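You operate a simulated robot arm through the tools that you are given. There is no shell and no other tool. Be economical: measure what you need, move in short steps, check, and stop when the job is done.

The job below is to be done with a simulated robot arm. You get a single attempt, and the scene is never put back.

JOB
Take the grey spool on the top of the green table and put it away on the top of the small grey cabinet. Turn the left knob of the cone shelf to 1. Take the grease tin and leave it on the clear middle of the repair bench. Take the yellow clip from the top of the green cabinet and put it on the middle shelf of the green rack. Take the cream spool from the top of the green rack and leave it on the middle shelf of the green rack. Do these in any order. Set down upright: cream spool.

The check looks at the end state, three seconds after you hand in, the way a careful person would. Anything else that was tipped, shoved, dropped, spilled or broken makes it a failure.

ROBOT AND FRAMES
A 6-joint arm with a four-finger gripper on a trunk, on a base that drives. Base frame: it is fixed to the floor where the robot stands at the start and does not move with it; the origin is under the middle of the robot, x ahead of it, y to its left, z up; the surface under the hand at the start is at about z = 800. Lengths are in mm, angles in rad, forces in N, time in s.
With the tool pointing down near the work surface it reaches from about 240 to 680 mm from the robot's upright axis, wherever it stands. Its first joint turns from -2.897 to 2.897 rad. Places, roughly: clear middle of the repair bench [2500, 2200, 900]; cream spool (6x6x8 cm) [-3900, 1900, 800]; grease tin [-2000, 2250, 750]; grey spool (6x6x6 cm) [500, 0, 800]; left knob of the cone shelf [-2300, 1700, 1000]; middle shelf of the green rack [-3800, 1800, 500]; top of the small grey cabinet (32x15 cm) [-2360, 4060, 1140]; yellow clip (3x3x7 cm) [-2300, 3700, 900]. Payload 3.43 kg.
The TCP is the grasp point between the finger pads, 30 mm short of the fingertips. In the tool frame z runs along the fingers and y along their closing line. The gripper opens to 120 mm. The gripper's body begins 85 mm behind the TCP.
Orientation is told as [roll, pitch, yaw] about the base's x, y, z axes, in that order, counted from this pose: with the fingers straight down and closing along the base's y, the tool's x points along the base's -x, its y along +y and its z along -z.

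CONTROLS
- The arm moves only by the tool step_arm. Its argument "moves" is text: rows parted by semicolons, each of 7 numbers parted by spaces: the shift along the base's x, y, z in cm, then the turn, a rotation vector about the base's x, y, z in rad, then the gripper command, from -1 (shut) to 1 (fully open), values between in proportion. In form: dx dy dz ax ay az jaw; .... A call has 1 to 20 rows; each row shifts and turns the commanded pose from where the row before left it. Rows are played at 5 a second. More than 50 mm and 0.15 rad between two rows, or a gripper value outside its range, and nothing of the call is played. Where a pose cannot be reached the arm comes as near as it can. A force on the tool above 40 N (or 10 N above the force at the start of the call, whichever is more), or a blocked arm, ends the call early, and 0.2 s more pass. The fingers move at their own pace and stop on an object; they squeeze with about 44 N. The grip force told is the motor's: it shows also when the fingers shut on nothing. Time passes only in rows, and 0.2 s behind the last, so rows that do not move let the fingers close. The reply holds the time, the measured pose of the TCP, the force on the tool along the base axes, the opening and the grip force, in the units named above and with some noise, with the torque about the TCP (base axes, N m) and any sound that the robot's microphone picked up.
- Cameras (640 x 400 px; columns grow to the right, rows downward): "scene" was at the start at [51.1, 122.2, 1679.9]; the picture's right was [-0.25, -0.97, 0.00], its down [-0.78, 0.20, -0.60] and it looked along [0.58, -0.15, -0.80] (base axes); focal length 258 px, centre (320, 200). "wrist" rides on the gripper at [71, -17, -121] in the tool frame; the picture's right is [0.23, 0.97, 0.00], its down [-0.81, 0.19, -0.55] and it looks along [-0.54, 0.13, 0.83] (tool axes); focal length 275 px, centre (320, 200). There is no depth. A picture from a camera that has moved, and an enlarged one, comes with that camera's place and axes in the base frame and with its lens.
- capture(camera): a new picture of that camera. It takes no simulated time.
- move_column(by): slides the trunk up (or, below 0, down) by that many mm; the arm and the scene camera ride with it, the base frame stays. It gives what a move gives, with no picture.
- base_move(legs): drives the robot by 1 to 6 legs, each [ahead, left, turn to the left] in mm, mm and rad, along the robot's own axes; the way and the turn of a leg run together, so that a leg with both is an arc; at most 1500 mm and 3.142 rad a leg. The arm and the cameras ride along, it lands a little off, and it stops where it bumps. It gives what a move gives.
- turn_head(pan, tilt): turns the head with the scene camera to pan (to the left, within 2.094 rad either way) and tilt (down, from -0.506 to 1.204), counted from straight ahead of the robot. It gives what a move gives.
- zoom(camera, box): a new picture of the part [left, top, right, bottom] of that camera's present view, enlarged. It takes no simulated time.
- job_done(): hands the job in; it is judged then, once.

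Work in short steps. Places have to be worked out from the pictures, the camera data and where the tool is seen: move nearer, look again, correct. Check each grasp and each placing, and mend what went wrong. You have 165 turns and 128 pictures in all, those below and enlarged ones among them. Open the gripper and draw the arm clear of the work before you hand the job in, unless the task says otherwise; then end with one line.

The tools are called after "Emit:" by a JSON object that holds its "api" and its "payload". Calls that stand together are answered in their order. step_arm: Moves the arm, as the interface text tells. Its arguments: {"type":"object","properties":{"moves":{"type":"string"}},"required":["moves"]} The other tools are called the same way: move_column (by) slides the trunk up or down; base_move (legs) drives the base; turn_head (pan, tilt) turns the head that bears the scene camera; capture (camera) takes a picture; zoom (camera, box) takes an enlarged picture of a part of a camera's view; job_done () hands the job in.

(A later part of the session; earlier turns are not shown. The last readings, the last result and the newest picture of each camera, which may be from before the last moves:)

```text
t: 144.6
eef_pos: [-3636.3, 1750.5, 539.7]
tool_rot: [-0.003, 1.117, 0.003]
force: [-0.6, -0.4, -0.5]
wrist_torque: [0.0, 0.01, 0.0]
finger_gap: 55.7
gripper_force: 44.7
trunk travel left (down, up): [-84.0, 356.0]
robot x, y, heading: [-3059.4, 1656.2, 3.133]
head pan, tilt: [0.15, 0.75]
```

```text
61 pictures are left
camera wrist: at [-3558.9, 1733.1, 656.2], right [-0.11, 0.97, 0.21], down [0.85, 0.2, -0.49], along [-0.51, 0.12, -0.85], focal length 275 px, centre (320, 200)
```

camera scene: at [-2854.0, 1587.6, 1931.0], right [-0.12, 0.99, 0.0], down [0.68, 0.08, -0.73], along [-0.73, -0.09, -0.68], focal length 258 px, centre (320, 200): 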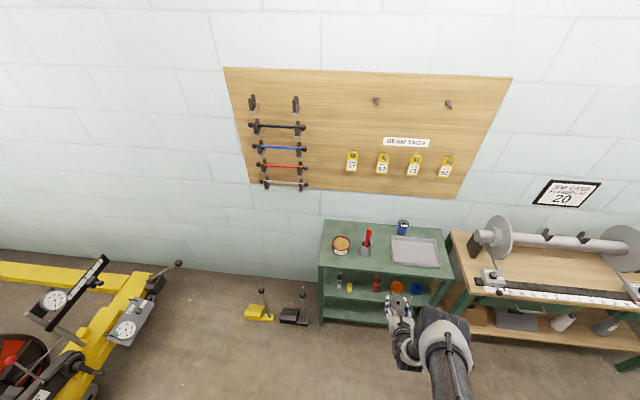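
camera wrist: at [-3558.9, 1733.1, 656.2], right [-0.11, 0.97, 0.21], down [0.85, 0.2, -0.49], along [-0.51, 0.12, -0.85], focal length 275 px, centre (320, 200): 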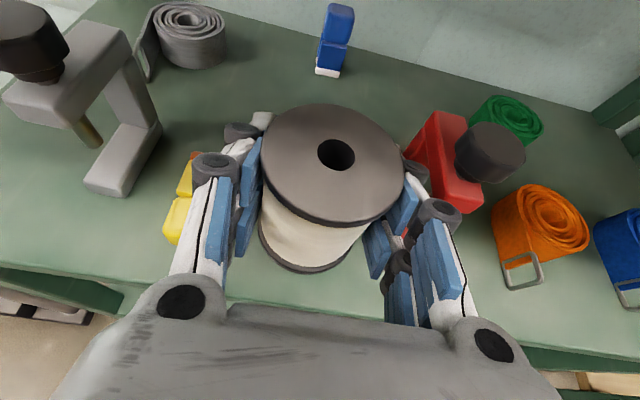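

Clearances look fine. I lower 22 mm, then creep until contact.

Emit:
{"api": "move_column", "payload": {"by": -22}}

Emit:
{"api": "move_column", "payload": {"by": -4}}

Emit:
{"api": "capture", "payload": {"camera": "wrist"}}

```text
t: 145.2
eef_pos: [-3636.9, 1750.0, 519.1]
tool_rot: [-0.002, 1.117, 0.004]
force: [0.3, -1.2, -1.7]
wrist_torque: [-0.02, -0.01, -0.04]
finger_gap: 55.8
gripper_force: 43.8
trunk travel left (down, up): [-62.0, 378.0]
robot x, y, heading: [-3056.7, 1659.1, 3.133]
head pan, tilt: [0.15, 0.75]
```

```text
t: 145.8
eef_pos: [-3636.6, 1749.2, 514.5]
tool_rot: [-0.002, 1.117, 0.002]
force: [0.3, -0.1, -0.6]
wrist_torque: [0.02, -0.02, 0.02]
finger_gap: 55.6
gripper_force: 43.9
trunk travel left (down, up): [-58.0, 382.0]
robot x, y, heading: [-3053.2, 1659.1, 3.134]
head pan, tilt: [0.15, 0.75]
```

```text
60 pictures are left
camera wrist: at [-3558.8, 1733.1, 630.4], right [-0.11, 0.97, 0.21], down [0.85, 0.2, -0.49], along [-0.51, 0.12, -0.85], focal length 275 px, centre (320, 200)
```

wrist: 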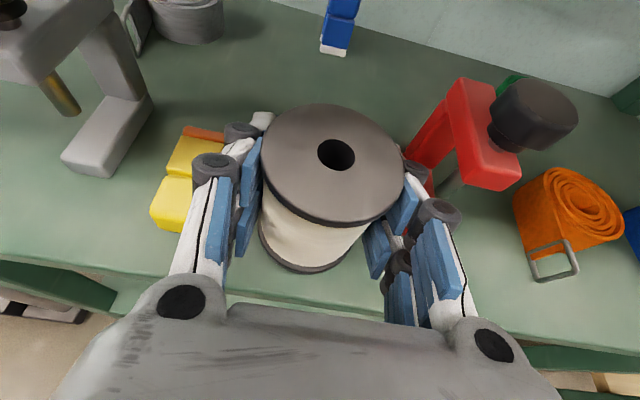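

The spool's front would be only ~9 mm from the shelf edge, so I go 20 mm deeper, then creep down.

Emit:
{"api": "base_move", "payload": {"legs": [[20, 0, 0]]}}

Emit:
{"api": "move_column", "payload": {"by": -3}}

Emit:
{"api": "move_column", "payload": {"by": -3}}

```text
t: 146.6
eef_pos: [-3657.3, 1749.8, 514.1]
tool_rot: [-0.002, 1.116, 0.004]
force: [0.8, 0.8, -0.7]
wrist_torque: [-0.01, -0.03, 0.0]
finger_gap: 55.4
gripper_force: 44.1
trunk travel left (down, up): [-58.0, 382.0]
robot x, y, heading: [-3072.9, 1659.8, 3.133]
head pan, tilt: [0.15, 0.75]
```

```text
t: 147.1
eef_pos: [-3657.0, 1749.9, 510.1]
tool_rot: [-0.004, 1.116, 0.004]
force: [0.5, -0.1, -1.3]
wrist_torque: [0.03, -0.02, -0.01]
finger_gap: 55.5
gripper_force: 43.9
trunk travel left (down, up): [-55.0, 385.0]
robot x, y, heading: [-3078.5, 1658.1, 3.131]
head pan, tilt: [0.15, 0.75]
```

```text
t: 147.6
eef_pos: [-3656.5, 1749.5, 509.2]
tool_rot: [-0.003, 1.119, 0.003]
force: [0.2, 0.2, -1.2]
wrist_torque: [0.0, 0.0, -0.02]
finger_gap: 55.5
gripper_force: 43.8
trunk travel left (down, up): [-52.0, 388.0]
robot x, y, heading: [-3076.5, 1655.7, 3.132]
head pan, tilt: [0.15, 0.75]
```

Emit:
{"api": "move_column", "payload": {"by": -3}}

Emit:
{"api": "capture", "payload": {"camera": "wrist"}}

```text
t: 148.1
eef_pos: [-3656.9, 1749.6, 504.9]
tool_rot: [-0.005, 1.118, 0.002]
force: [-0.4, 0.6, -0.6]
wrist_torque: [0.0, -0.02, -0.01]
finger_gap: 55.2
gripper_force: 44.0
trunk travel left (down, up): [-49.0, 391.0]
robot x, y, heading: [-3074.3, 1661.2, 3.133]
head pan, tilt: [0.15, 0.75]
```

```text
59 pictures are left
camera wrist: at [-3578.5, 1733.3, 621.3], right [-0.11, 0.97, 0.21], down [0.85, 0.2, -0.49], along [-0.51, 0.12, -0.85], focal length 275 px, centre (320, 200)
```

wrist: 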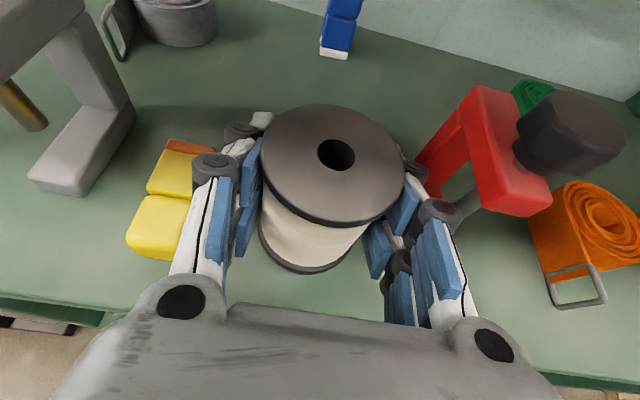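

Still no contact; I continue in small steps.

Emit:
{"api": "move_column", "payload": {"by": -3}}

Emit:
{"api": "move_column", "payload": {"by": -3}}

Emit:
{"api": "move_column", "payload": {"by": -2}}

```text
t: 148.6
eef_pos: [-3656.0, 1748.4, 501.7]
tool_rot: [-0.004, 1.119, 0.004]
force: [0.2, -0.4, -0.1]
wrist_torque: [-0.01, 0.0, 0.01]
finger_gap: 55.7
gripper_force: 43.7
trunk travel left (down, up): [-46.0, 394.0]
robot x, y, heading: [-3078.5, 1656.5, 3.132]
head pan, tilt: [0.15, 0.75]
```

```text
t: 149.2
eef_pos: [-3656.7, 1750.2, 498.6]
tool_rot: [-0.004, 1.117, 0.006]
force: [-0.5, -0.2, -1.0]
wrist_torque: [0.01, -0.02, 0.02]
finger_gap: 55.8
gripper_force: 43.9
trunk travel left (down, up): [-43.0, 397.0]
robot x, y, heading: [-3077.1, 1660.4, 3.132]
head pan, tilt: [0.15, 0.75]
```

```text
t: 149.7
eef_pos: [-3656.7, 1750.6, 498.4]
tool_rot: [-0.002, 1.119, 0.007]
force: [2.3, -0.2, 7.0]
wrist_torque: [0.07, -0.26, -0.04]
finger_gap: 55.7
gripper_force: 44.4
trunk travel left (down, up): [-41.0, 399.0]
robot x, y, heading: [-3074.4, 1659.1, 3.132]
head pan, tilt: [0.15, 0.75]
```

Contact: 7 N with the spool bottom. I open gently and look.

Emit:
{"api": "step_arm", "payload": {"moves": "0 0 0 0 0 0 0; 0 0 0 0 0 0 0.05; 0 0 0 0 0 0 0.1; 0 0 0 0 0 0 0.15; 0 0 0 0 0 0 0.15"}}

Emit:
{"api": "capture", "payload": {"camera": "wrist"}}

```text
t: 150.9
eef_pos: [-3654.9, 1750.5, 496.9]
tool_rot: [-0.004, 1.118, 0.004]
force: [0.6, -0.2, 0.2]
wrist_torque: [0.0, -0.03, -0.01]
finger_gap: 69.1
gripper_force: 0.1
trunk travel left (down, up): [-41.0, 399.0]
robot x, y, heading: [-3074.3, 1656.1, 3.131]
head pan, tilt: [0.15, 0.75]
```

```text
58 pictures are left
camera wrist: at [-3578.6, 1733.3, 613.3], right [-0.11, 0.97, 0.21], down [0.85, 0.2, -0.49], along [-0.51, 0.12, -0.85], focal length 275 px, centre (320, 200)
```

wrist: 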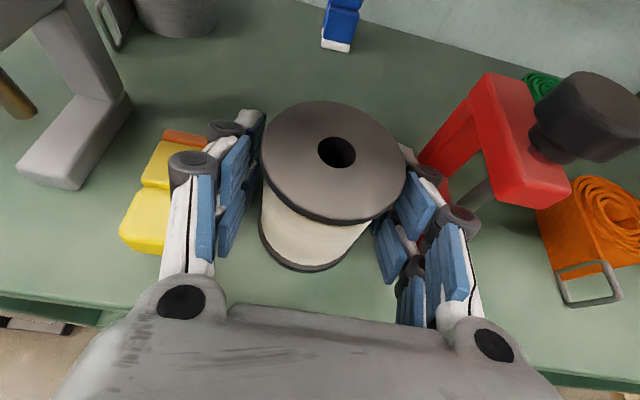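

The spool stands free. I back straight out and check.

Emit:
{"api": "base_move", "payload": {"legs": [[-230, 0, 0]]}}

Emit:
{"api": "capture", "payload": {"camera": "wrist"}}

```text
t: 152.6
eef_pos: [-3434.5, 1750.3, 497.7]
tool_rot: [-0.002, 1.119, -0.002]
force: [-0.7, -0.1, -0.2]
wrist_torque: [0.04, -0.02, -0.02]
finger_gap: 69.0
gripper_force: 0.0
trunk travel left (down, up): [-41.0, 399.0]
robot x, y, heading: [-2850.8, 1655.1, 3.13]
head pan, tilt: [0.15, 0.75]
```

```text
57 pictures are left
camera wrist: at [-3356.1, 1733.4, 613.4], right [-0.1, 0.97, 0.21], down [0.85, 0.19, -0.49], along [-0.51, 0.12, -0.85], focal length 275 px, centre (320, 200)
```

wrist: 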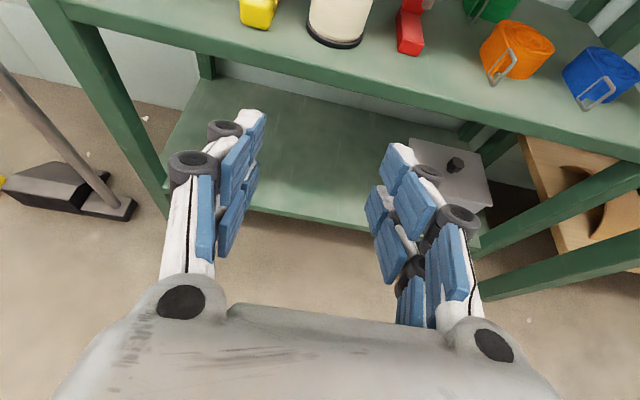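

Both items sit on the middle shelf, spool upright. Now I raise the trunk and look behind toward the cone shelf and grease tin.

Emit:
{"api": "move_column", "payload": {"by": 300}}

Emit:
{"api": "turn_head", "payload": {"pan": -2.09, "tilt": 0.5}}

Emit:
{"api": "capture", "payload": {"camera": "scene"}}

Emit:
{"api": "turn_head", "payload": {"pan": 2.09, "tilt": 0.5}}

Emit:
{"api": "capture", "payload": {"camera": "scene"}}

```text
t: 155.6
eef_pos: [-3435.0, 1750.0, 796.8]
tool_rot: [-0.005, 1.117, -0.001]
force: [0.4, -0.4, 0.3]
wrist_torque: [0.0, 0.02, 0.0]
finger_gap: 69.1
gripper_force: 0.1
trunk travel left (down, up): [-341.0, 99.0]
robot x, y, heading: [-2855.3, 1656.0, 3.126]
head pan, tilt: [0.15, 0.75]
```

```text
t: 157.7
eef_pos: [-3433.8, 1750.5, 797.5]
tool_rot: [-0.003, 1.118, -0.002]
force: [1.1, 0.0, -0.5]
wrist_torque: [-0.04, -0.01, -0.01]
finger_gap: 69.1
gripper_force: 0.1
trunk travel left (down, up): [-341.0, 99.0]
robot x, y, heading: [-2851.0, 1653.3, 3.129]
head pan, tilt: [-2.089, 0.499]
```

```text
56 pictures are left
camera scene: at [-2789.3, 1594.0, 1856.9], right [0.86, -0.51, 0.0], down [-0.24, -0.41, -0.88], along [0.45, 0.76, -0.48], focal length 258 px, centre (320, 200)
```

scene: 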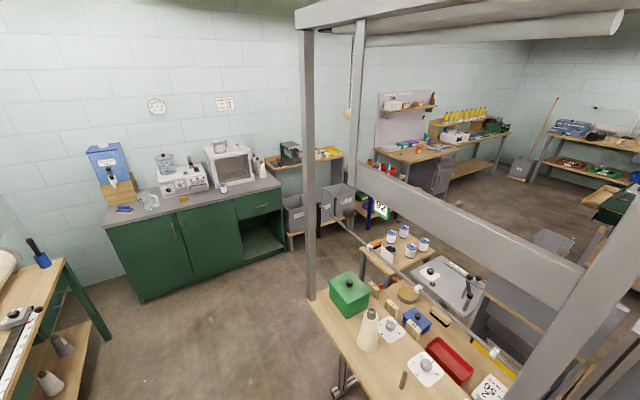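

```text
t: 161.1
eef_pos: [-3433.1, 1750.5, 796.8]
tool_rot: [-0.002, 1.116, -0.001]
force: [-0.4, 0.0, -0.3]
wrist_torque: [0.0, -0.02, 0.02]
finger_gap: 68.8
gripper_force: 0.0
trunk travel left (down, up): [-341.0, 99.0]
robot x, y, heading: [-2854.5, 1654.6, 3.126]
head pan, tilt: [2.089, 0.499]
```

```text
55 pictures are left
camera scene: at [-2791.5, 1435.9, 1856.9], right [-0.88, -0.48, 0.0], down [-0.23, 0.42, -0.88], along [0.42, -0.77, -0.48], focal length 258 px, centre (320, 200)
```

scene: 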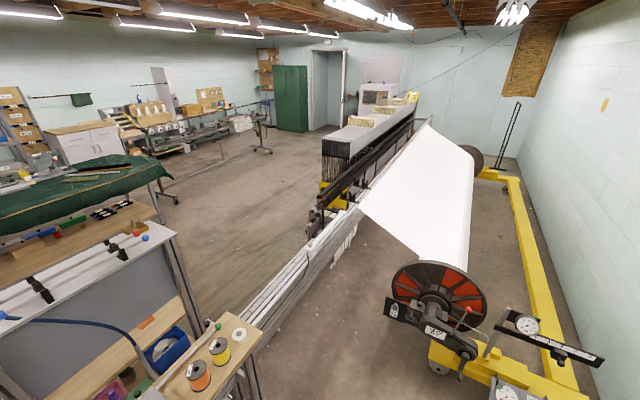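

I look back at the wooden shelf with dials and zoom on it.

Emit:
{"api": "turn_head", "payload": {"pan": -2.09, "tilt": 0.85}}

Emit:
{"api": "capture", "payload": {"camera": "scene"}}

Emit:
{"api": "zoom", "payload": {"camera": "scene", "box": [320, 100, 560, 250]}}

```text
t: 164.4
eef_pos: [-3433.0, 1750.5, 795.8]
tool_rot: [-0.005, 1.117, -0.003]
force: [-0.4, -0.2, -0.2]
wrist_torque: [-0.03, 0.02, -0.04]
finger_gap: 68.8
gripper_force: 0.0
trunk travel left (down, up): [-341.0, 99.0]
robot x, y, heading: [-2850.6, 1656.8, 3.126]
head pan, tilt: [-2.089, 0.85]
```

```text
54 pictures are left
camera scene: at [-2795.8, 1583.0, 1826.9], right [0.86, -0.51, 0.0], down [-0.38, -0.65, -0.66], along [0.34, 0.57, -0.75], focal length 258 px, centre (320, 200)
```

scene: 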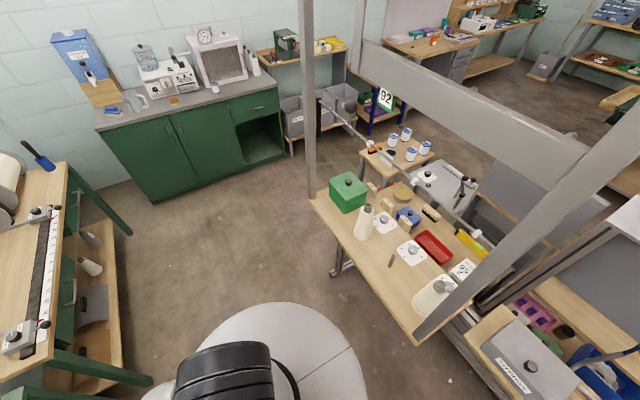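

```text
2.67 times, centred on (440, 175) of scene
camera zoom: at [-2795.8, 1583.0, 1826.9], right [0.86, -0.51, 0.0], down [-0.38, -0.65, -0.66], along [0.34, 0.57, -0.75], focal length 688 px, centre (0, 267)
```

zoom: 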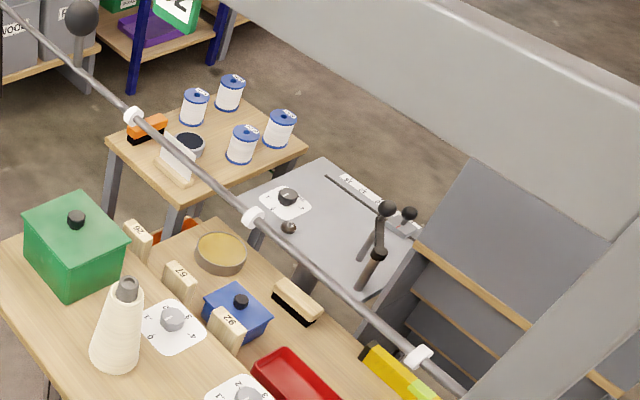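

I zoom closer on the dials and the possible tins.

Emit:
{"api": "zoom", "payload": {"camera": "scene", "box": [350, 180, 490, 300]}}

Emit:
{"api": "zoom", "payload": {"camera": "scene", "box": [355, 120, 440, 220]}}

```text
3.33 times, centred on (420, 240) of scene
camera zoom: at [-2795.8, 1583.0, 1826.9], right [0.86, -0.51, 0.0], down [-0.38, -0.65, -0.66], along [0.34, 0.57, -0.75], focal length 860 px, centre (-13, 67)
```

zoom: 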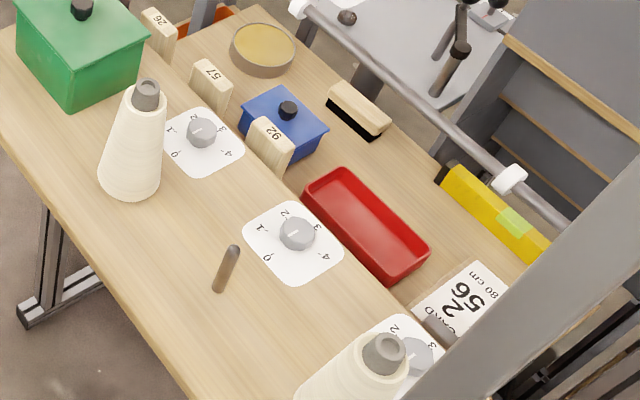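

```text
4.00 times, centred on (398, 170) of scene
camera zoom: at [-2795.8, 1583.0, 1826.9], right [0.86, -0.51, 0.0], down [-0.38, -0.65, -0.66], along [0.34, 0.57, -0.75], focal length 1032 px, centre (10, 320)
```

zoom: 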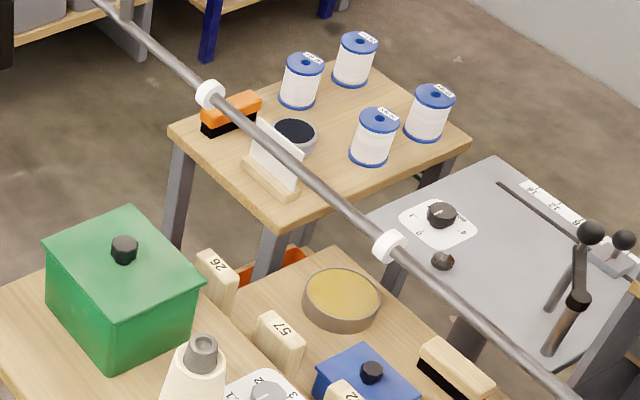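

The dials: the raised shelf carries three (0–4 scale, 0 toward -x, clockwise 60° steps); the one matching the stated place is near (-2255,1665), which is the left one for a person at the desk on the +x side. First I raise the arm and undo the wrist flip here in free space.

Emit:
{"api": "step_arm", "payload": {"moves": "0 0 4.8 0 0.07 0 0.15; 0 0 4.8 0 0.07 0 0.15; 0 0 4.8 0 0.07 0 0.15; 0 0 4.8 0.069 0.021 0.083 0.15; 0 0 4.8 0.069 0.021 0.083 0.15; 0 0 4.8 0.069 0.021 0.083 0.15; 0.58 -1.96 -0.48 0.0947 0 0.114 0.15; 0.8 -1.83 -0.66 0.0947 0 0.114 0.15; 1.01 -1.66 -0.83 0.0947 0 0.114 0.15; 1.18 -1.44 -0.98 0.0947 0 0.114 0.15; 1.34 -1.2 -1.1 0.0947 0 0.114 0.15; 1.46 -0.93 -1.2 0.0947 0 0.114 0.15; 1.55 -0.63 -1.28 0.0947 0 0.114 0.15; 1.61 -0.33 -1.33 0.0947 0 0.114 0.15; 1.62 -0.01 -1.34 0.0947 0 0.114 0.15; 0 0 0 0 0 0 0.15"}}

```text
t: 167.8
eef_pos: [-3321.8, 1651.4, 994.5]
tool_rot: [0.799, 0.462, 2.118]
force: [0.6, -0.1, 0.2]
wrist_torque: [0.03, 0.01, -0.01]
finger_gap: 69.0
gripper_force: 0.1
trunk travel left (down, up): [-341.0, 99.0]
robot x, y, heading: [-2852.5, 1655.2, 3.129]
head pan, tilt: [-2.089, 0.85]
```

Exactly the mid pose of the earlier swing. I play the second half back to tool-down.

Emit:
{"api": "step_arm", "payload": {"moves": "1.61 0.31 -1.33 0.0947 0 0.114 0.15; 1.56 0.62 -1.28 0.0947 0 0.114 0.15; 1.47 0.91 -1.21 0.0947 0 0.114 0.15; 1.35 1.18 -1.11 0.0947 0 0.114 0.15; 1.19 1.43 -0.99 0.0947 0 0.114 0.15; 1.02 1.65 -0.84 0.0947 0 0.114 0.15; 0.81 1.82 -0.67 0.0947 0 0.114 0.15; 0.6 1.96 -0.49 0.0947 0 0.114 0.15; 0.36 2.06 -0.3 0.0947 0 0.114 0.15; 0.12 2.1 -0.1 0.0947 0 0.114 0.15; 0 0 4 0 0 0 0.15; 0 0 4 0 0 0 0.15; 0 0 4 0 0 0 0.15; 0 0 4 0 0 0 0.15; 0 0 4 0 0 0 0.15; 0 0 0 0 0 0 0.15"}}

Emit:
{"api": "capture", "payload": {"camera": "wrist"}}

```text
t: 171.2
eef_pos: [-3227.1, 1787.3, 1076.3]
tool_rot: [0.005, 0.003, -3.137]
force: [0.4, 0.0, 0.4]
wrist_torque: [-0.01, 0.01, -0.01]
finger_gap: 69.0
gripper_force: 0.0
out of reach, approached as far as the arm can: row 10, 11, 12, 13
trunk travel left (down, up): [-341.0, 99.0]
robot x, y, heading: [-2852.7, 1655.0, 3.133]
head pan, tilt: [-2.089, 0.85]
```

```text
50 pictures are left
camera wrist: at [-3155.9, 1804.6, 1195.4], right [0.23, -0.97, 0.01], down [-0.81, -0.19, 0.55], along [-0.54, -0.13, -0.83], focal length 275 px, centre (320, 200)
```

wrist: 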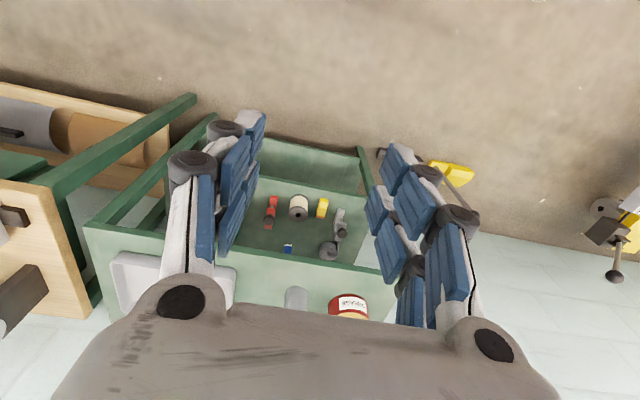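

Tool is down again. I move 200 mm toward the rack and turn right about to face the cone shelf.

Emit:
{"api": "base_move", "payload": {"legs": [[190, 0, 0], [0, 0, -3.13]]}}

Emit:
{"api": "turn_head", "payload": {"pan": 0, "tilt": 0.5}}

Emit:
{"api": "capture", "payload": {"camera": "scene"}}

Emit:
{"api": "capture", "payload": {"camera": "wrist"}}

```text
t: 179.9
eef_pos: [-2660.6, 1570.8, 1075.5]
tool_rot: [0.006, 0.003, 0.12]
force: [-0.3, 1.4, 0.3]
wrist_torque: [-0.02, 0.01, 0.02]
finger_gap: 69.1
gripper_force: 0.1
trunk travel left (down, up): [-341.0, 99.0]
robot x, y, heading: [-3044.1, 1660.2, 0.104]
head pan, tilt: [-2.089, 0.85]
```

```text
t: 181.9
eef_pos: [-2659.7, 1571.1, 1076.7]
tool_rot: [0.006, 0.002, 0.12]
force: [-1.1, 0.5, -0.1]
wrist_torque: [0.0, 0.04, -0.03]
finger_gap: 69.0
gripper_force: 0.1
trunk travel left (down, up): [-341.0, 99.0]
robot x, y, heading: [-3049.0, 1660.0, 0.101]
head pan, tilt: [0.0, 0.499]
```

```text
49 pictures are left
camera scene: at [-2991.4, 1805.4, 1856.9], right [0.1, -0.99, 0.0], down [-0.48, -0.05, -0.88], along [0.87, 0.09, -0.48], focal length 258 px, centre (320, 200)
```

scene: 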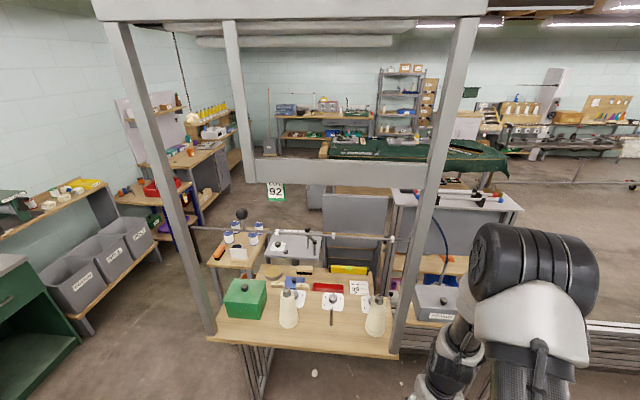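

```text
48 pictures are left
camera wrist: at [-2728.1, 1545.2, 1195.3], right [-0.35, 0.94, 0.01], down [0.78, 0.28, 0.55], along [0.52, 0.2, -0.83], focal length 275 px, centre (320, 200)
```

wrist: 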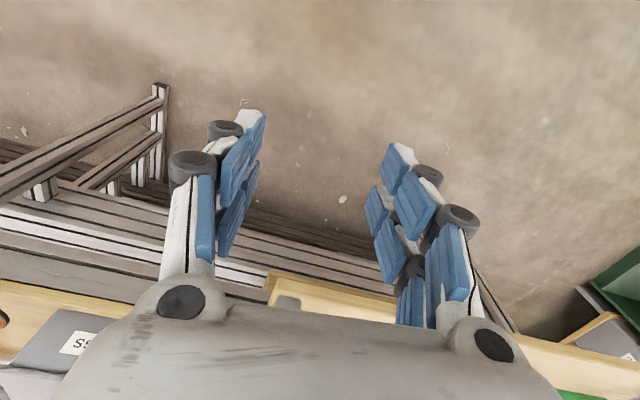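

The fixture is seen face on. I zoom on its top.

Emit:
{"api": "zoom", "payload": {"camera": "scene", "box": [200, 200, 440, 350]}}

```text
2.67 times, centred on (320, 275) of scene
camera zoom: at [-2991.4, 1805.4, 1856.9], right [0.1, -0.99, 0.0], down [-0.48, -0.05, -0.88], along [0.87, 0.09, -0.48], focal length 688 px, centre (320, 0)
```

zoom: 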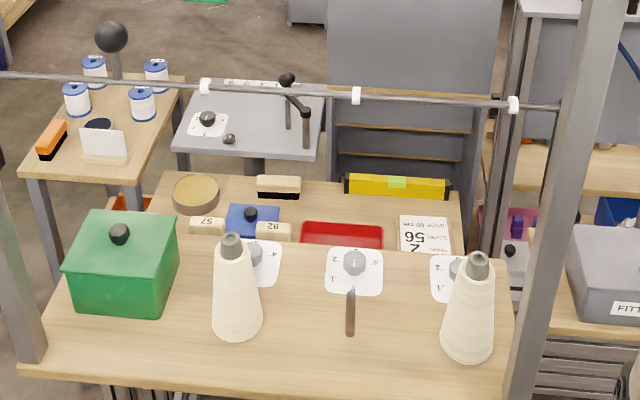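

The rod with rings is at x≈-2408, z≈1425, above cones of height z≈1184; the dial is behind the cone at about (-2265,1670). I'll go under the rod with the trunk lowered so the forearm is flat. First I lower the trunk, square up and move to y≈1890, raising the hand.

Emit:
{"api": "move_column", "payload": {"by": -335}}

Emit:
{"api": "base_move", "payload": {"legs": [[0, 230, 0], [0, 0, -0.1]]}}

Emit:
{"api": "step_arm", "payload": {"moves": "1 0 4.8 0 0 0 -0.2; 1 0 4.8 0 0 0 -0.2; 1 0 4.8 0 0 0 -0.2; 1 0 4.8 0 0 0 -0.2; 1 0 4.8 0 0 0 -0.2; 1 0 4.8 0 0 0 -0.2; 0 0 4.5 0 0 0 -0.2; 0 0 0 0 0 0 -0.2"}}

Emit:
{"api": "turn_head", "payload": {"pan": -0.3, "tilt": 0.5}}

Emit:
{"api": "capture", "payload": {"camera": "scene"}}

Emit:
{"api": "capture", "payload": {"camera": "wrist"}}

```text
t: 185.2
eef_pos: [-2660.4, 1570.9, 740.5]
tool_rot: [0.004, 0.0, 0.121]
force: [0.2, -0.1, 1.0]
wrist_torque: [0.03, -0.04, -0.01]
finger_gap: 68.8
gripper_force: 0.0
trunk travel left (down, up): [-6.0, 434.0]
robot x, y, heading: [-3046.5, 1654.5, 0.102]
head pan, tilt: [0.0, 0.499]
```

```text
t: 187.4
eef_pos: [-2693.0, 1753.1, 740.3]
tool_rot: [0.006, 0.001, 0.021]
force: [0.3, -0.1, 0.4]
wrist_torque: [-0.02, -0.03, 0.01]
finger_gap: 68.8
gripper_force: 0.1
trunk travel left (down, up): [-6.0, 434.0]
robot x, y, heading: [-3070.6, 1881.7, -0.002]
head pan, tilt: [0.0, 0.499]
```

```text
t: 189.2
eef_pos: [-2630.6, 1754.9, 1073.8]
tool_rot: [0.003, 0.0, 0.021]
force: [-0.4, 0.9, -0.8]
wrist_torque: [0.01, -0.03, 0.02]
finger_gap: 48.1
gripper_force: 0.1
trunk travel left (down, up): [-6.0, 434.0]
robot x, y, heading: [-3071.3, 1880.2, 0.003]
head pan, tilt: [0.0, 0.499]
```

```text
t: 190.0
eef_pos: [-2630.4, 1754.9, 1073.5]
tool_rot: [0.005, 0.002, 0.022]
force: [0.7, -0.1, 0.2]
wrist_torque: [0.0, -0.01, 0.0]
finger_gap: 48.1
gripper_force: 0.1
trunk travel left (down, up): [-6.0, 434.0]
robot x, y, heading: [-3067.9, 1880.4, -0.003]
head pan, tilt: [-0.3, 0.499]
```

```text
46 pictures are left
camera scene: at [-3003.5, 1993.2, 1521.9], right [-0.29, -0.96, 0.0], down [-0.46, 0.14, -0.88], along [0.84, -0.26, -0.48], focal length 258 px, centre (320, 200)
```

scene: 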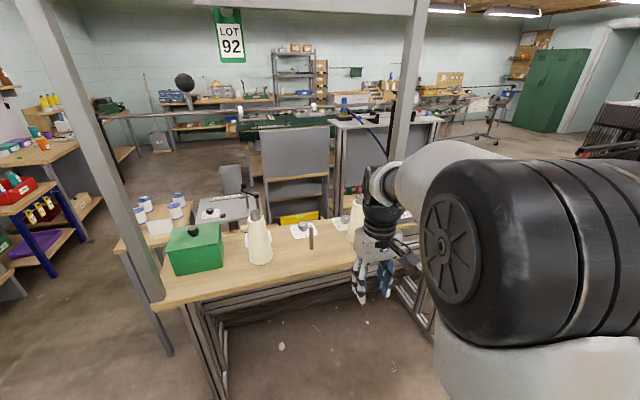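

```text
45 pictures are left
camera wrist: at [-2701.1, 1735.8, 1193.0], right [-0.25, 0.97, 0.01], down [0.81, 0.21, 0.55], along [0.53, 0.14, -0.83], focal length 275 px, centre (320, 200)
```

wrist: 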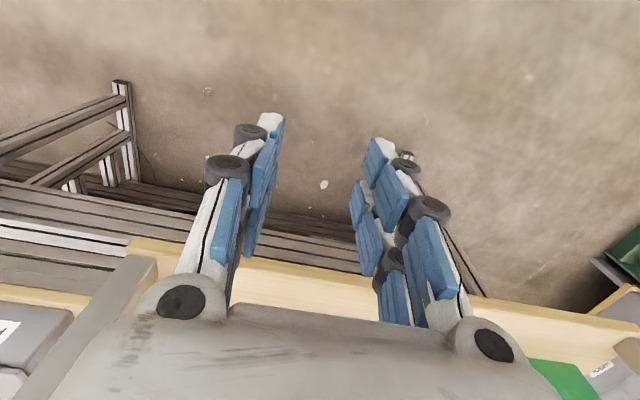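

I drive 300 mm ahead so the hand enters under the rod between the cones, then look.

Emit:
{"api": "base_move", "payload": {"legs": [[250, 0, 0]]}}

Emit:
{"api": "capture", "payload": {"camera": "wrist"}}

Emit:
{"api": "capture", "payload": {"camera": "scene"}}

```text
t: 191.8
eef_pos: [-2375.4, 1754.3, 1073.6]
tool_rot: [0.005, 0.003, 0.019]
force: [0.1, -0.4, 0.3]
wrist_torque: [0.05, 0.07, 0.0]
finger_gap: 48.1
gripper_force: 0.0
trunk travel left (down, up): [-6.0, 434.0]
robot x, y, heading: [-2814.1, 1876.8, -0.0]
head pan, tilt: [-0.3, 0.499]
```

```text
44 pictures are left
camera wrist: at [-2446.0, 1735.1, 1192.9], right [-0.25, 0.97, 0.01], down [0.81, 0.2, 0.55], along [0.53, 0.14, -0.83], focal length 275 px, centre (320, 200)
```

wrist: 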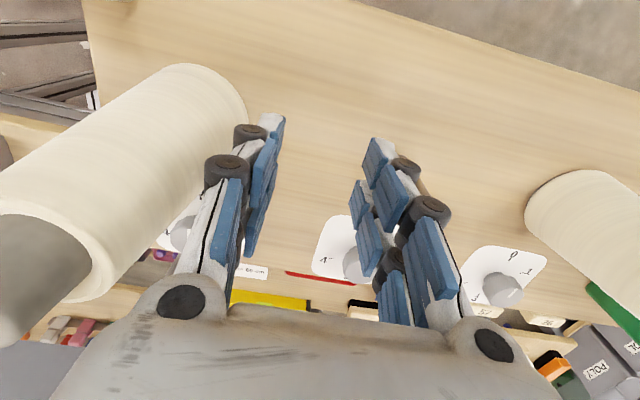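

```text
43 pictures are left
camera scene: at [-2747.7, 1993.1, 1521.9], right [-0.3, -0.96, 0.0], down [-0.46, 0.14, -0.88], along [0.84, -0.26, -0.48], focal length 258 px, centre (320, 200)
```

scene: 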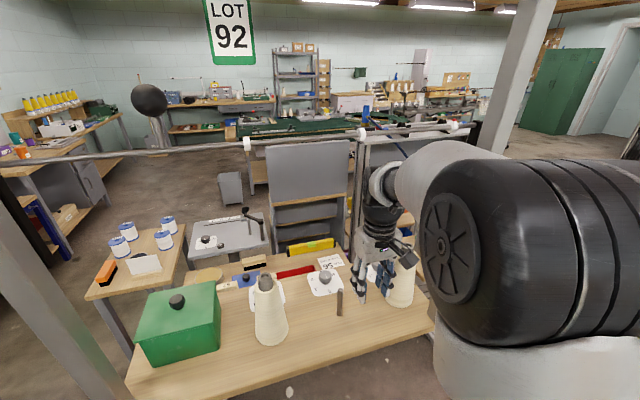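

I advance over the middle and yaw the hand by about -90° so the camera swings to the +y side and looks at the left knob.

Emit:
{"api": "step_arm", "payload": {"moves": "3 0 0.5 0 0 0 -0.2; 3 0 0 0 0 0 -0.2; 2.5 0 0 0 0 -0.14 -0.2; 2 0 0 0 0 -0.14 -0.2; 0 0 0 0 0 -0.14 -0.2; 0 0 0 0 0 -0.14 -0.2; 0 0 0 0 0 -0.14 -0.2; 0 0 0 0 0 -0.14 -0.2; 0 0 0 0 0 -0.14 -0.2; 0 0 0 0 0 -0.14 -0.2; 0 0 0 0 0 -0.14 -0.2; 0 0 0 0 0 -0.14 -0.2; 0 0 0 0 0 -0.14 -0.2; 0 0 0 0 0 0 -0.2"}}

Emit:
{"api": "capture", "payload": {"camera": "wrist"}}

Emit:
{"api": "capture", "payload": {"camera": "scene"}}

```text
t: 194.8
eef_pos: [-2270.3, 1753.6, 1078.4]
tool_rot: [0.005, 0.0, -1.524]
force: [-0.5, 0.0, 0.2]
wrist_torque: [-0.01, -0.01, 0.02]
finger_gap: 48.1
gripper_force: 0.1
trunk travel left (down, up): [-6.0, 434.0]
robot x, y, heading: [-2814.7, 1881.1, -0.001]
head pan, tilt: [-0.3, 0.499]
```

```text
42 pictures are left
camera wrist: at [-2291.3, 1823.9, 1198.2], right [0.96, 0.28, 0.01], down [0.23, -0.8, 0.55], along [0.16, -0.53, -0.83], focal length 275 px, centre (320, 200)
```

wrist: 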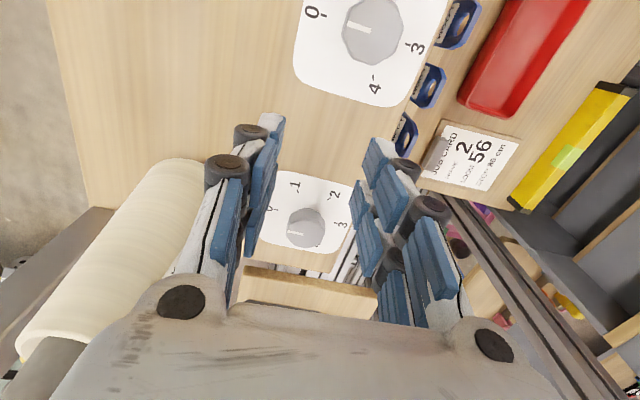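

```text
41 pictures are left
camera scene: at [-2748.3, 1993.1, 1521.9], right [-0.3, -0.96, 0.0], down [-0.46, 0.14, -0.88], along [0.84, -0.26, -0.48], focal length 258 px, centre (320, 200)
```

scene: 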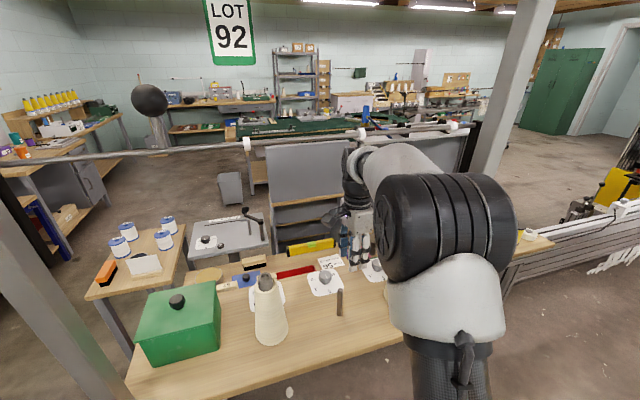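

The left dial is clearly seen. I zoom in on its pointer.

Emit:
{"api": "zoom", "payload": {"camera": "wrist", "box": [240, 160, 376, 270]}}

Emit:
{"api": "zoom", "payload": {"camera": "wrist", "box": [280, 0, 464, 115]}}

```text
3.64 times, centred on (308, 215) of wrist
camera zoom: at [-2291.3, 1823.9, 1198.2], right [0.96, 0.28, 0.01], down [0.23, -0.8, 0.55], along [0.16, -0.53, -0.83], focal length 1001 px, centre (364, 146)
```

zoom: 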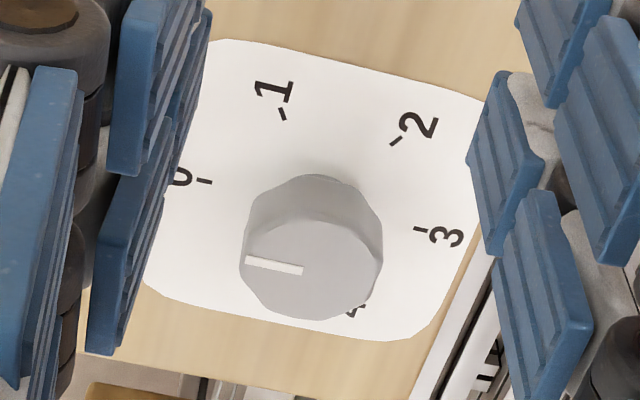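

```text
3.48 times, centred on (372, 58) of wrist
camera zoom: at [-2291.3, 1823.9, 1198.2], right [0.96, 0.28, 0.01], down [0.23, -0.8, 0.55], along [0.16, -0.53, -0.83], focal length 958 px, centre (139, 696)
```

zoom: 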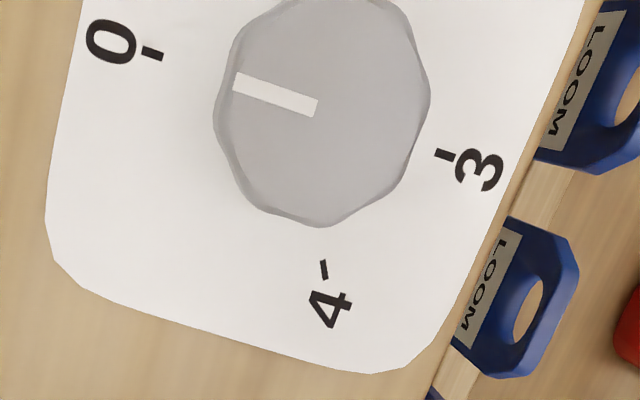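

The pointer is at 0; "1" is 60° clockwise from above. I judge the knob at (-2255,1652) with top ≈990. I move over it, pre-rotate the hand +0.5 rad and look again before lowering.

Emit:
{"api": "step_arm", "payload": {"moves": "0.5 -3 0 0 0 0.14 0; 0.5 -3 0 0 0 0.14 0; 0.5 -3 0 0 0 0.14 0; 0 -1.2 -2 0 0 0.1 0; 0 0 0 0 0 0 0"}}

Emit:
{"api": "capture", "payload": {"camera": "wrist"}}

```text
t: 196.0
eef_pos: [-2256.6, 1652.3, 1058.8]
tool_rot: [0.004, 0.001, -0.999]
force: [0.4, -0.6, 0.0]
wrist_torque: [0.02, 0.0, -0.04]
finger_gap: 60.0
gripper_force: 0.1
trunk travel left (down, up): [-6.0, 434.0]
robot x, y, heading: [-2817.3, 1878.6, 0.0]
head pan, tilt: [-0.3, 0.499]
```

```text
38 pictures are left
camera wrist: at [-2309.2, 1702.1, 1178.0], right [0.69, 0.72, 0.01], down [0.6, -0.58, 0.55], along [0.4, -0.38, -0.83], focal length 275 px, centre (320, 200)
```

wrist: 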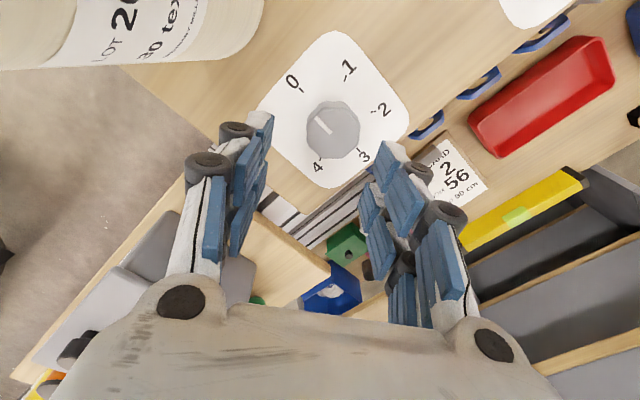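

From this nearer view the knob is about (-2257,1666). I correct, lower 35 mm, and re-look.

Emit:
{"api": "step_arm", "payload": {"moves": "0 1.3 -1.5 0 0 0 0; 0 0 -2 0 0 0 0; 0 0 0 0 0 0 0"}}

Emit:
{"api": "capture", "payload": {"camera": "wrist"}}

```text
t: 196.8
eef_pos: [-2255.2, 1667.2, 1022.6]
tool_rot: [0.007, -0.001, -1.002]
force: [0.8, -0.3, 0.0]
wrist_torque: [-0.02, 0.0, 0.01]
finger_gap: 60.0
gripper_force: 0.1
trunk travel left (down, up): [-6.0, 434.0]
robot x, y, heading: [-2814.9, 1877.2, 0.003]
head pan, tilt: [-0.3, 0.499]
```

```text
37 pictures are left
camera wrist: at [-2307.3, 1716.7, 1142.0], right [0.7, 0.72, 0.01], down [0.6, -0.58, 0.55], along [0.4, -0.38, -0.83], focal length 275 px, centre (320, 200)
```

wrist: 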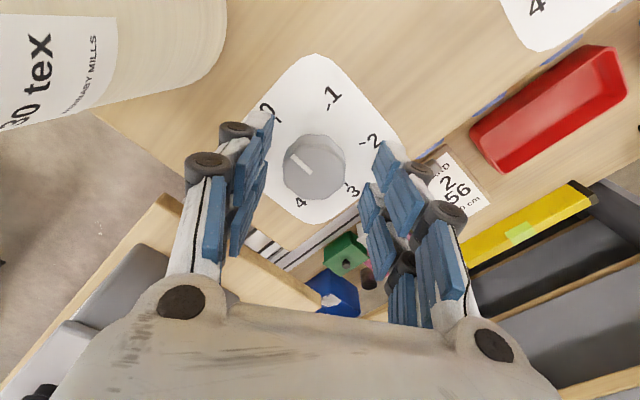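

Nearly centred; I shift 4 mm, lower to z≈1000 and close gently.

Emit:
{"api": "step_arm", "payload": {"moves": "-0.15 -0.45 -1.2 0 0 0 0; 0 0 -1 0 0 0 0; 0 0 0 0 0 0 -0.2; 0 0 0 0 0 0 -0.6; 0 0 0 0 0 0 -1; 0 0 0 0 0 0 -1"}}

Emit:
{"api": "capture", "payload": {"camera": "wrist"}}

```text
t: 197.5
eef_pos: [-2260.3, 1660.6, 1015.0]
tool_rot: [0.013, -0.012, -1.0]
force: [-19.2, -1.1, 28.8]
wrist_torque: [0.03, 1.63, 0.15]
finger_gap: 50.1
gripper_force: 12.3
trunk travel left (down, up): [-6.0, 434.0]
robot x, y, heading: [-2815.3, 1877.3, 0.004]
head pan, tilt: [-0.3, 0.499]
stopped in row 3: the force on the tool passed its limit at 48 N (the readings are from after the stop); the commanded pose is now the measured one
```

```text
36 pictures are left
camera wrist: at [-2314.0, 1711.7, 1133.3], right [0.7, 0.72, 0.01], down [0.59, -0.58, 0.57], along [0.41, -0.39, -0.82], focal length 275 px, centre (320, 200)
```

wrist: 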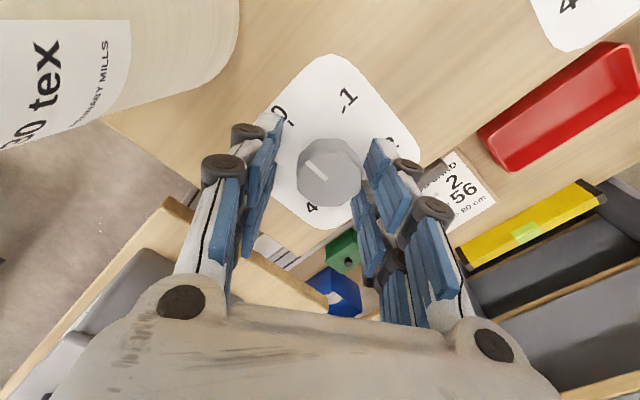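

The fingertips met the plate at z≈985, so the knob (top ≈1015) is at (-2263,1670). I lift off, reopen, re-centre and come down to z≈1020.

Emit:
{"api": "step_arm", "payload": {"moves": "0 0 1.5 0 0 0 0; 0 0 1 0 0 0 0; -0.25 0.95 0 0 0 0 0; 0 0 0 0 0 0 0"}}

Emit:
{"api": "capture", "payload": {"camera": "wrist"}}

```text
t: 198.5
eef_pos: [-2256.9, 1670.3, 1035.6]
tool_rot: [0.013, -0.008, -1.003]
force: [-0.5, 0.1, 0.5]
wrist_torque: [-0.01, 0.02, 0.03]
finger_gap: 60.4
gripper_force: 0.1
trunk travel left (down, up): [-6.0, 434.0]
robot x, y, heading: [-2816.0, 1879.0, 0.002]
head pan, tilt: [-0.3, 0.499]
```

```text
35 pictures are left
camera wrist: at [-2311.2, 1721.1, 1153.3], right [0.7, 0.72, 0.01], down [0.59, -0.58, 0.56], along [0.41, -0.38, -0.83], focal length 275 px, centre (320, 200)
```

wrist: 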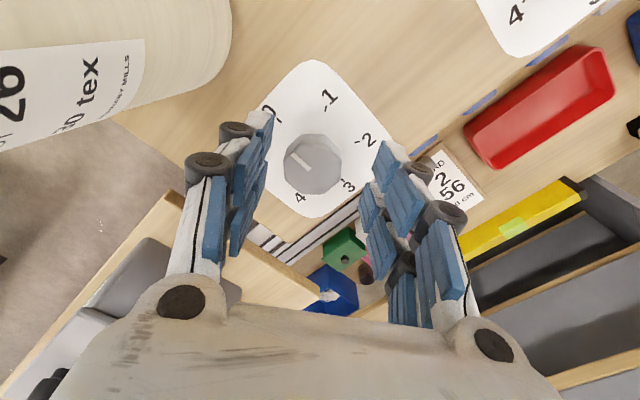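

Knob centre (-2263,1671); shift 6 mm and lower to 1020, then close.

Emit:
{"api": "step_arm", "payload": {"moves": "-0.6 0.1 0 0 0 0 0; 0 0 -1 0 0 0 0; 0 0 -0.5 0 0 0 0; 0 0 0 0 0 0 -0.15; 0 0 0 0 0 0 -0.3; 0 0 0 0 0 0 -0.5; 0 0 0 0 0 0 -1; 0 0 0 0 0 0 -1"}}

Emit:
{"api": "capture", "payload": {"camera": "wrist"}}

```text
t: 200.3
eef_pos: [-2262.0, 1673.3, 1018.4]
tool_rot: [0.013, -0.009, -1.002]
force: [-2.8, -1.5, -0.9]
wrist_torque: [-0.05, 0.14, -0.01]
finger_gap: 33.6
gripper_force: 41.3
trunk travel left (down, up): [-6.0, 434.0]
robot x, y, heading: [-2815.8, 1881.0, 0.001]
head pan, tilt: [-0.3, 0.499]
```

```text
34 pictures are left
camera wrist: at [-2316.7, 1722.8, 1137.1], right [0.7, 0.72, 0.01], down [0.59, -0.58, 0.56], along [0.41, -0.38, -0.83], focal length 275 px, centre (320, 200)
```

wrist: 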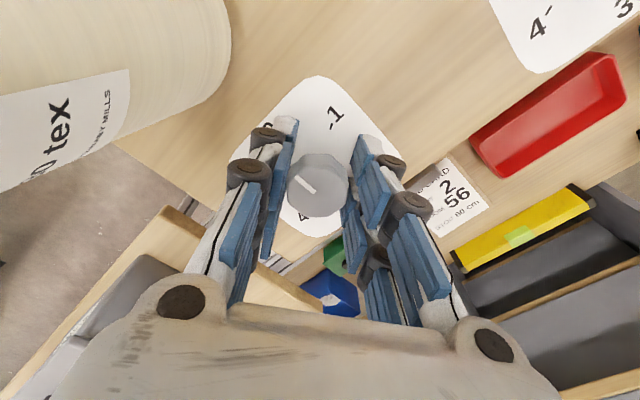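

Knob gripped. I turn it clockwise 60° (-1.047 rad).

Emit:
{"api": "step_arm", "payload": {"moves": "0 0 0 0 0 -0.131 -1; 0 0 0 0 0 -0.131 -1; 0 0 0 0 0 -0.131 -1; 0 0 0 0 0 -0.131 -1; 0 0 0 0 0 -0.131 -1; 0 0 0 0 0 -0.131 -1; 0 0 0 0 0 -0.131 -1; 0 0 0 0 0 -0.131 -1; 0 0 0 0 0 0 -1"}}

Emit:
{"api": "capture", "payload": {"camera": "wrist"}}

```text
t: 202.1
eef_pos: [-2256.6, 1672.2, 1017.9]
tool_rot: [0.027, -0.006, -2.028]
force: [13.4, -1.1, -11.0]
wrist_torque: [0.73, -0.6, 0.08]
finger_gap: 33.5
gripper_force: 45.0
trunk travel left (down, up): [-6.0, 434.0]
robot x, y, heading: [-2813.9, 1883.5, -0.003]
head pan, tilt: [-0.3, 0.499]
stopped in row 9: the force on the tool passed its limit at 40 N (the readings are from after the stop); the commanded pose is now the measured one
```

```text
33 pictures are left
camera wrist: at [-2241.7, 1745.7, 1137.1], right [0.97, -0.22, 0.02], down [-0.2, -0.8, 0.56], along [-0.11, -0.55, -0.83], focal length 275 px, centre (320, 200)
```

wrist: 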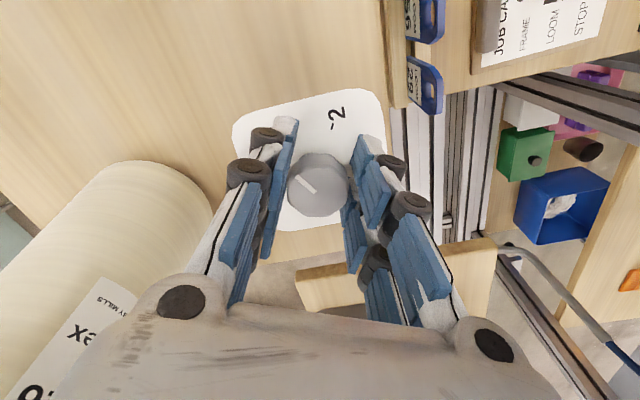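

Turned about 1.03 rad. I open and rise to read the pointer.

Emit:
{"api": "step_arm", "payload": {"moves": "0 0 0 0 0 0 -0.2; 0 0 0 0 0 0 0; 0 0 0 0 0 0 0; 0 0 3 0 0 0 0; 0 2 3 0 0 0 0; 0 3 2 0 0 0 0; 0 0 0 0 0 0 0"}}

Emit:
{"api": "zoom", "payload": {"camera": "wrist", "box": [220, 60, 420, 260]}}

```text
t: 203.7
eef_pos: [-2265.1, 1721.8, 1098.4]
tool_rot: [0.025, -0.007, -2.029]
force: [-0.1, 0.0, -0.6]
wrist_torque: [-0.03, 0.0, 0.03]
finger_gap: 59.8
gripper_force: 0.1
trunk travel left (down, up): [-6.0, 434.0]
robot x, y, heading: [-2814.0, 1879.5, -0.005]
head pan, tilt: [-0.3, 0.499]
```

```text
2.00 times, centred on (320, 160) of wrist
camera zoom: at [-2249.4, 1795.4, 1217.4], right [0.97, -0.22, 0.02], down [-0.2, -0.8, 0.56], along [-0.11, -0.55, -0.83], focal length 551 px, centre (320, 280)
```

zoom: 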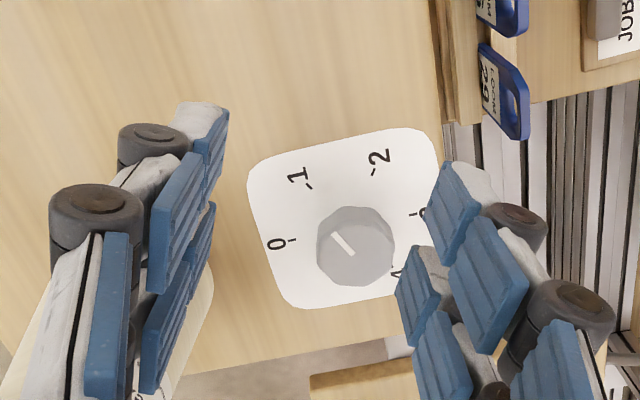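

The pointer's plan angle is ≈119.5°, so it sits on 1. I back out between the cones under the rod the way I came, then drive around toward the grease tin.

Emit:
{"api": "step_arm", "payload": {"moves": "0 2 0 0 0 0 0; 0 2 0 0 0 0 0; 0 0 0 0 0 0 0"}}

Emit:
{"api": "base_move", "payload": {"legs": [[-330, 0, 0]]}}

Emit:
{"api": "turn_head", "payload": {"pan": 0.1, "tilt": 0.5}}

Emit:
{"api": "capture", "payload": {"camera": "scene"}}

```text
t: 204.5
eef_pos: [-2262.0, 1762.0, 1100.2]
tool_rot: [0.024, -0.006, -2.028]
force: [0.1, 0.4, -0.9]
wrist_torque: [-0.02, 0.03, 0.01]
finger_gap: 59.9
gripper_force: 0.0
trunk travel left (down, up): [-6.0, 434.0]
robot x, y, heading: [-2817.1, 1879.5, 0.005]
head pan, tilt: [-0.3, 0.499]
```

```text
t: 206.7
eef_pos: [-2596.7, 1759.5, 1100.3]
tool_rot: [0.026, -0.006, -2.035]
force: [0.3, 0.3, 1.8]
wrist_torque: [0.02, -0.02, 0.01]
finger_gap: 59.9
gripper_force: 0.0
trunk travel left (down, up): [-6.0, 434.0]
robot x, y, heading: [-3147.3, 1881.8, -0.004]
head pan, tilt: [-0.3, 0.499]
```

```text
t: 207.6
eef_pos: [-2596.6, 1759.9, 1099.9]
tool_rot: [0.024, -0.006, -2.035]
force: [0.3, 0.2, 0.1]
wrist_torque: [-0.02, 0.01, 0.03]
finger_gap: 60.1
gripper_force: 0.1
trunk travel left (down, up): [-6.0, 434.0]
robot x, y, heading: [-3146.4, 1879.5, -0.005]
head pan, tilt: [0.099, 0.499]
```

```text
31 pictures are left
camera scene: at [-3076.5, 2029.7, 1521.9], right [0.09, -1.0, 0.0], down [-0.48, -0.04, -0.88], along [0.87, 0.08, -0.48], focal length 258 px, centre (320, 200)
```

scene: 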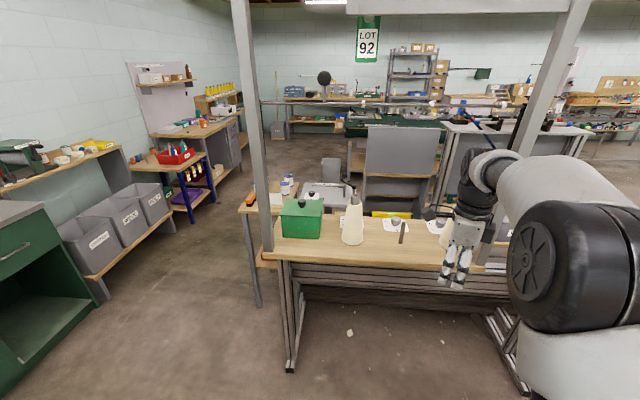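

Clear. I restore the hand yaw, pull the arm in, and drive to the +y end of the desk.

Emit:
{"api": "step_arm", "payload": {"moves": "-1 0 0 0 0 0.145 0; -1 0 0 0 0 0.145 0; -1 0 0 0 0 0.145 0; -1 0 0 0 0 0.145 0; -1 0 0 0 0 0.145 0; -1 0 0 0 0 0.145 0; -1 0 0 0 0 0.145 0; -1 0 0 0 0 0.145 0; -1 0 0 0 0 0.145 0; -1 0 0 0 0 0.145 0; -1 0 0 0 0 0.145 0; -1 0 0 0 0 0.145 0; -1 0 0 0 0 0.145 0; -1 0 0 0 0 0.145 0; 0 0 0 0 0 0 0"}}

Emit:
{"api": "base_move", "payload": {"legs": [[0, 850, 0], [800, 0, 0]]}}

Emit:
{"api": "turn_head", "payload": {"pan": -0.8, "tilt": 0.75}}

Emit:
{"api": "capture", "payload": {"camera": "scene"}}

```text
t: 210.8
eef_pos: [-2736.5, 1762.4, 1099.8]
tool_rot: [0.023, -0.008, -0.001]
force: [0.5, 0.4, -0.3]
wrist_torque: [0.01, 0.0, -0.03]
finger_gap: 59.7
gripper_force: 0.3
trunk travel left (down, up): [-6.0, 434.0]
robot x, y, heading: [-3145.1, 1878.7, -0.008]
head pan, tilt: [0.099, 0.499]
```

```text
t: 219.2
eef_pos: [-1930.1, 2600.6, 1100.4]
tool_rot: [0.025, -0.007, -0.016]
force: [-0.3, -0.4, 0.4]
wrist_torque: [-0.05, 0.03, -0.01]
finger_gap: 59.9
gripper_force: 0.1
trunk travel left (down, up): [-6.0, 434.0]
robot x, y, heading: [-2338.3, 2723.5, -0.015]
head pan, tilt: [0.099, 0.499]
```

```text
t: 220.4
eef_pos: [-1929.8, 2600.6, 1099.3]
tool_rot: [0.025, -0.006, -0.014]
force: [-0.1, -0.1, 0.5]
wrist_torque: [-0.02, -0.01, 0.01]
finger_gap: 59.9
gripper_force: 0.1
trunk travel left (down, up): [-6.0, 434.0]
robot x, y, heading: [-2339.7, 2724.5, -0.02]
head pan, tilt: [-0.799, 0.75]
```

```text
30 pictures are left
camera scene: at [-2300.4, 2806.1, 1500.0], right [-0.73, -0.69, 0.0], down [-0.47, 0.5, -0.73], along [0.5, -0.53, -0.68], focal length 258 px, centre (320, 200)
```

scene: 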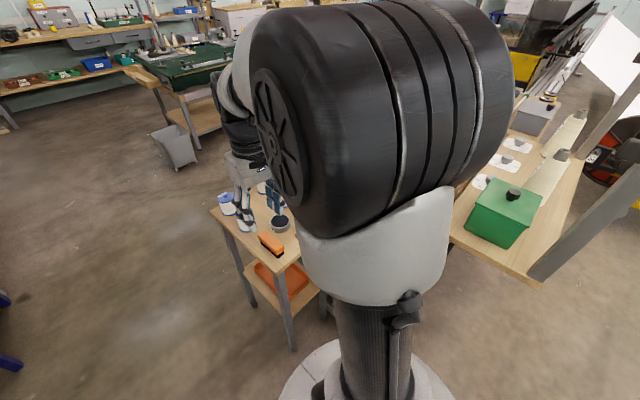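

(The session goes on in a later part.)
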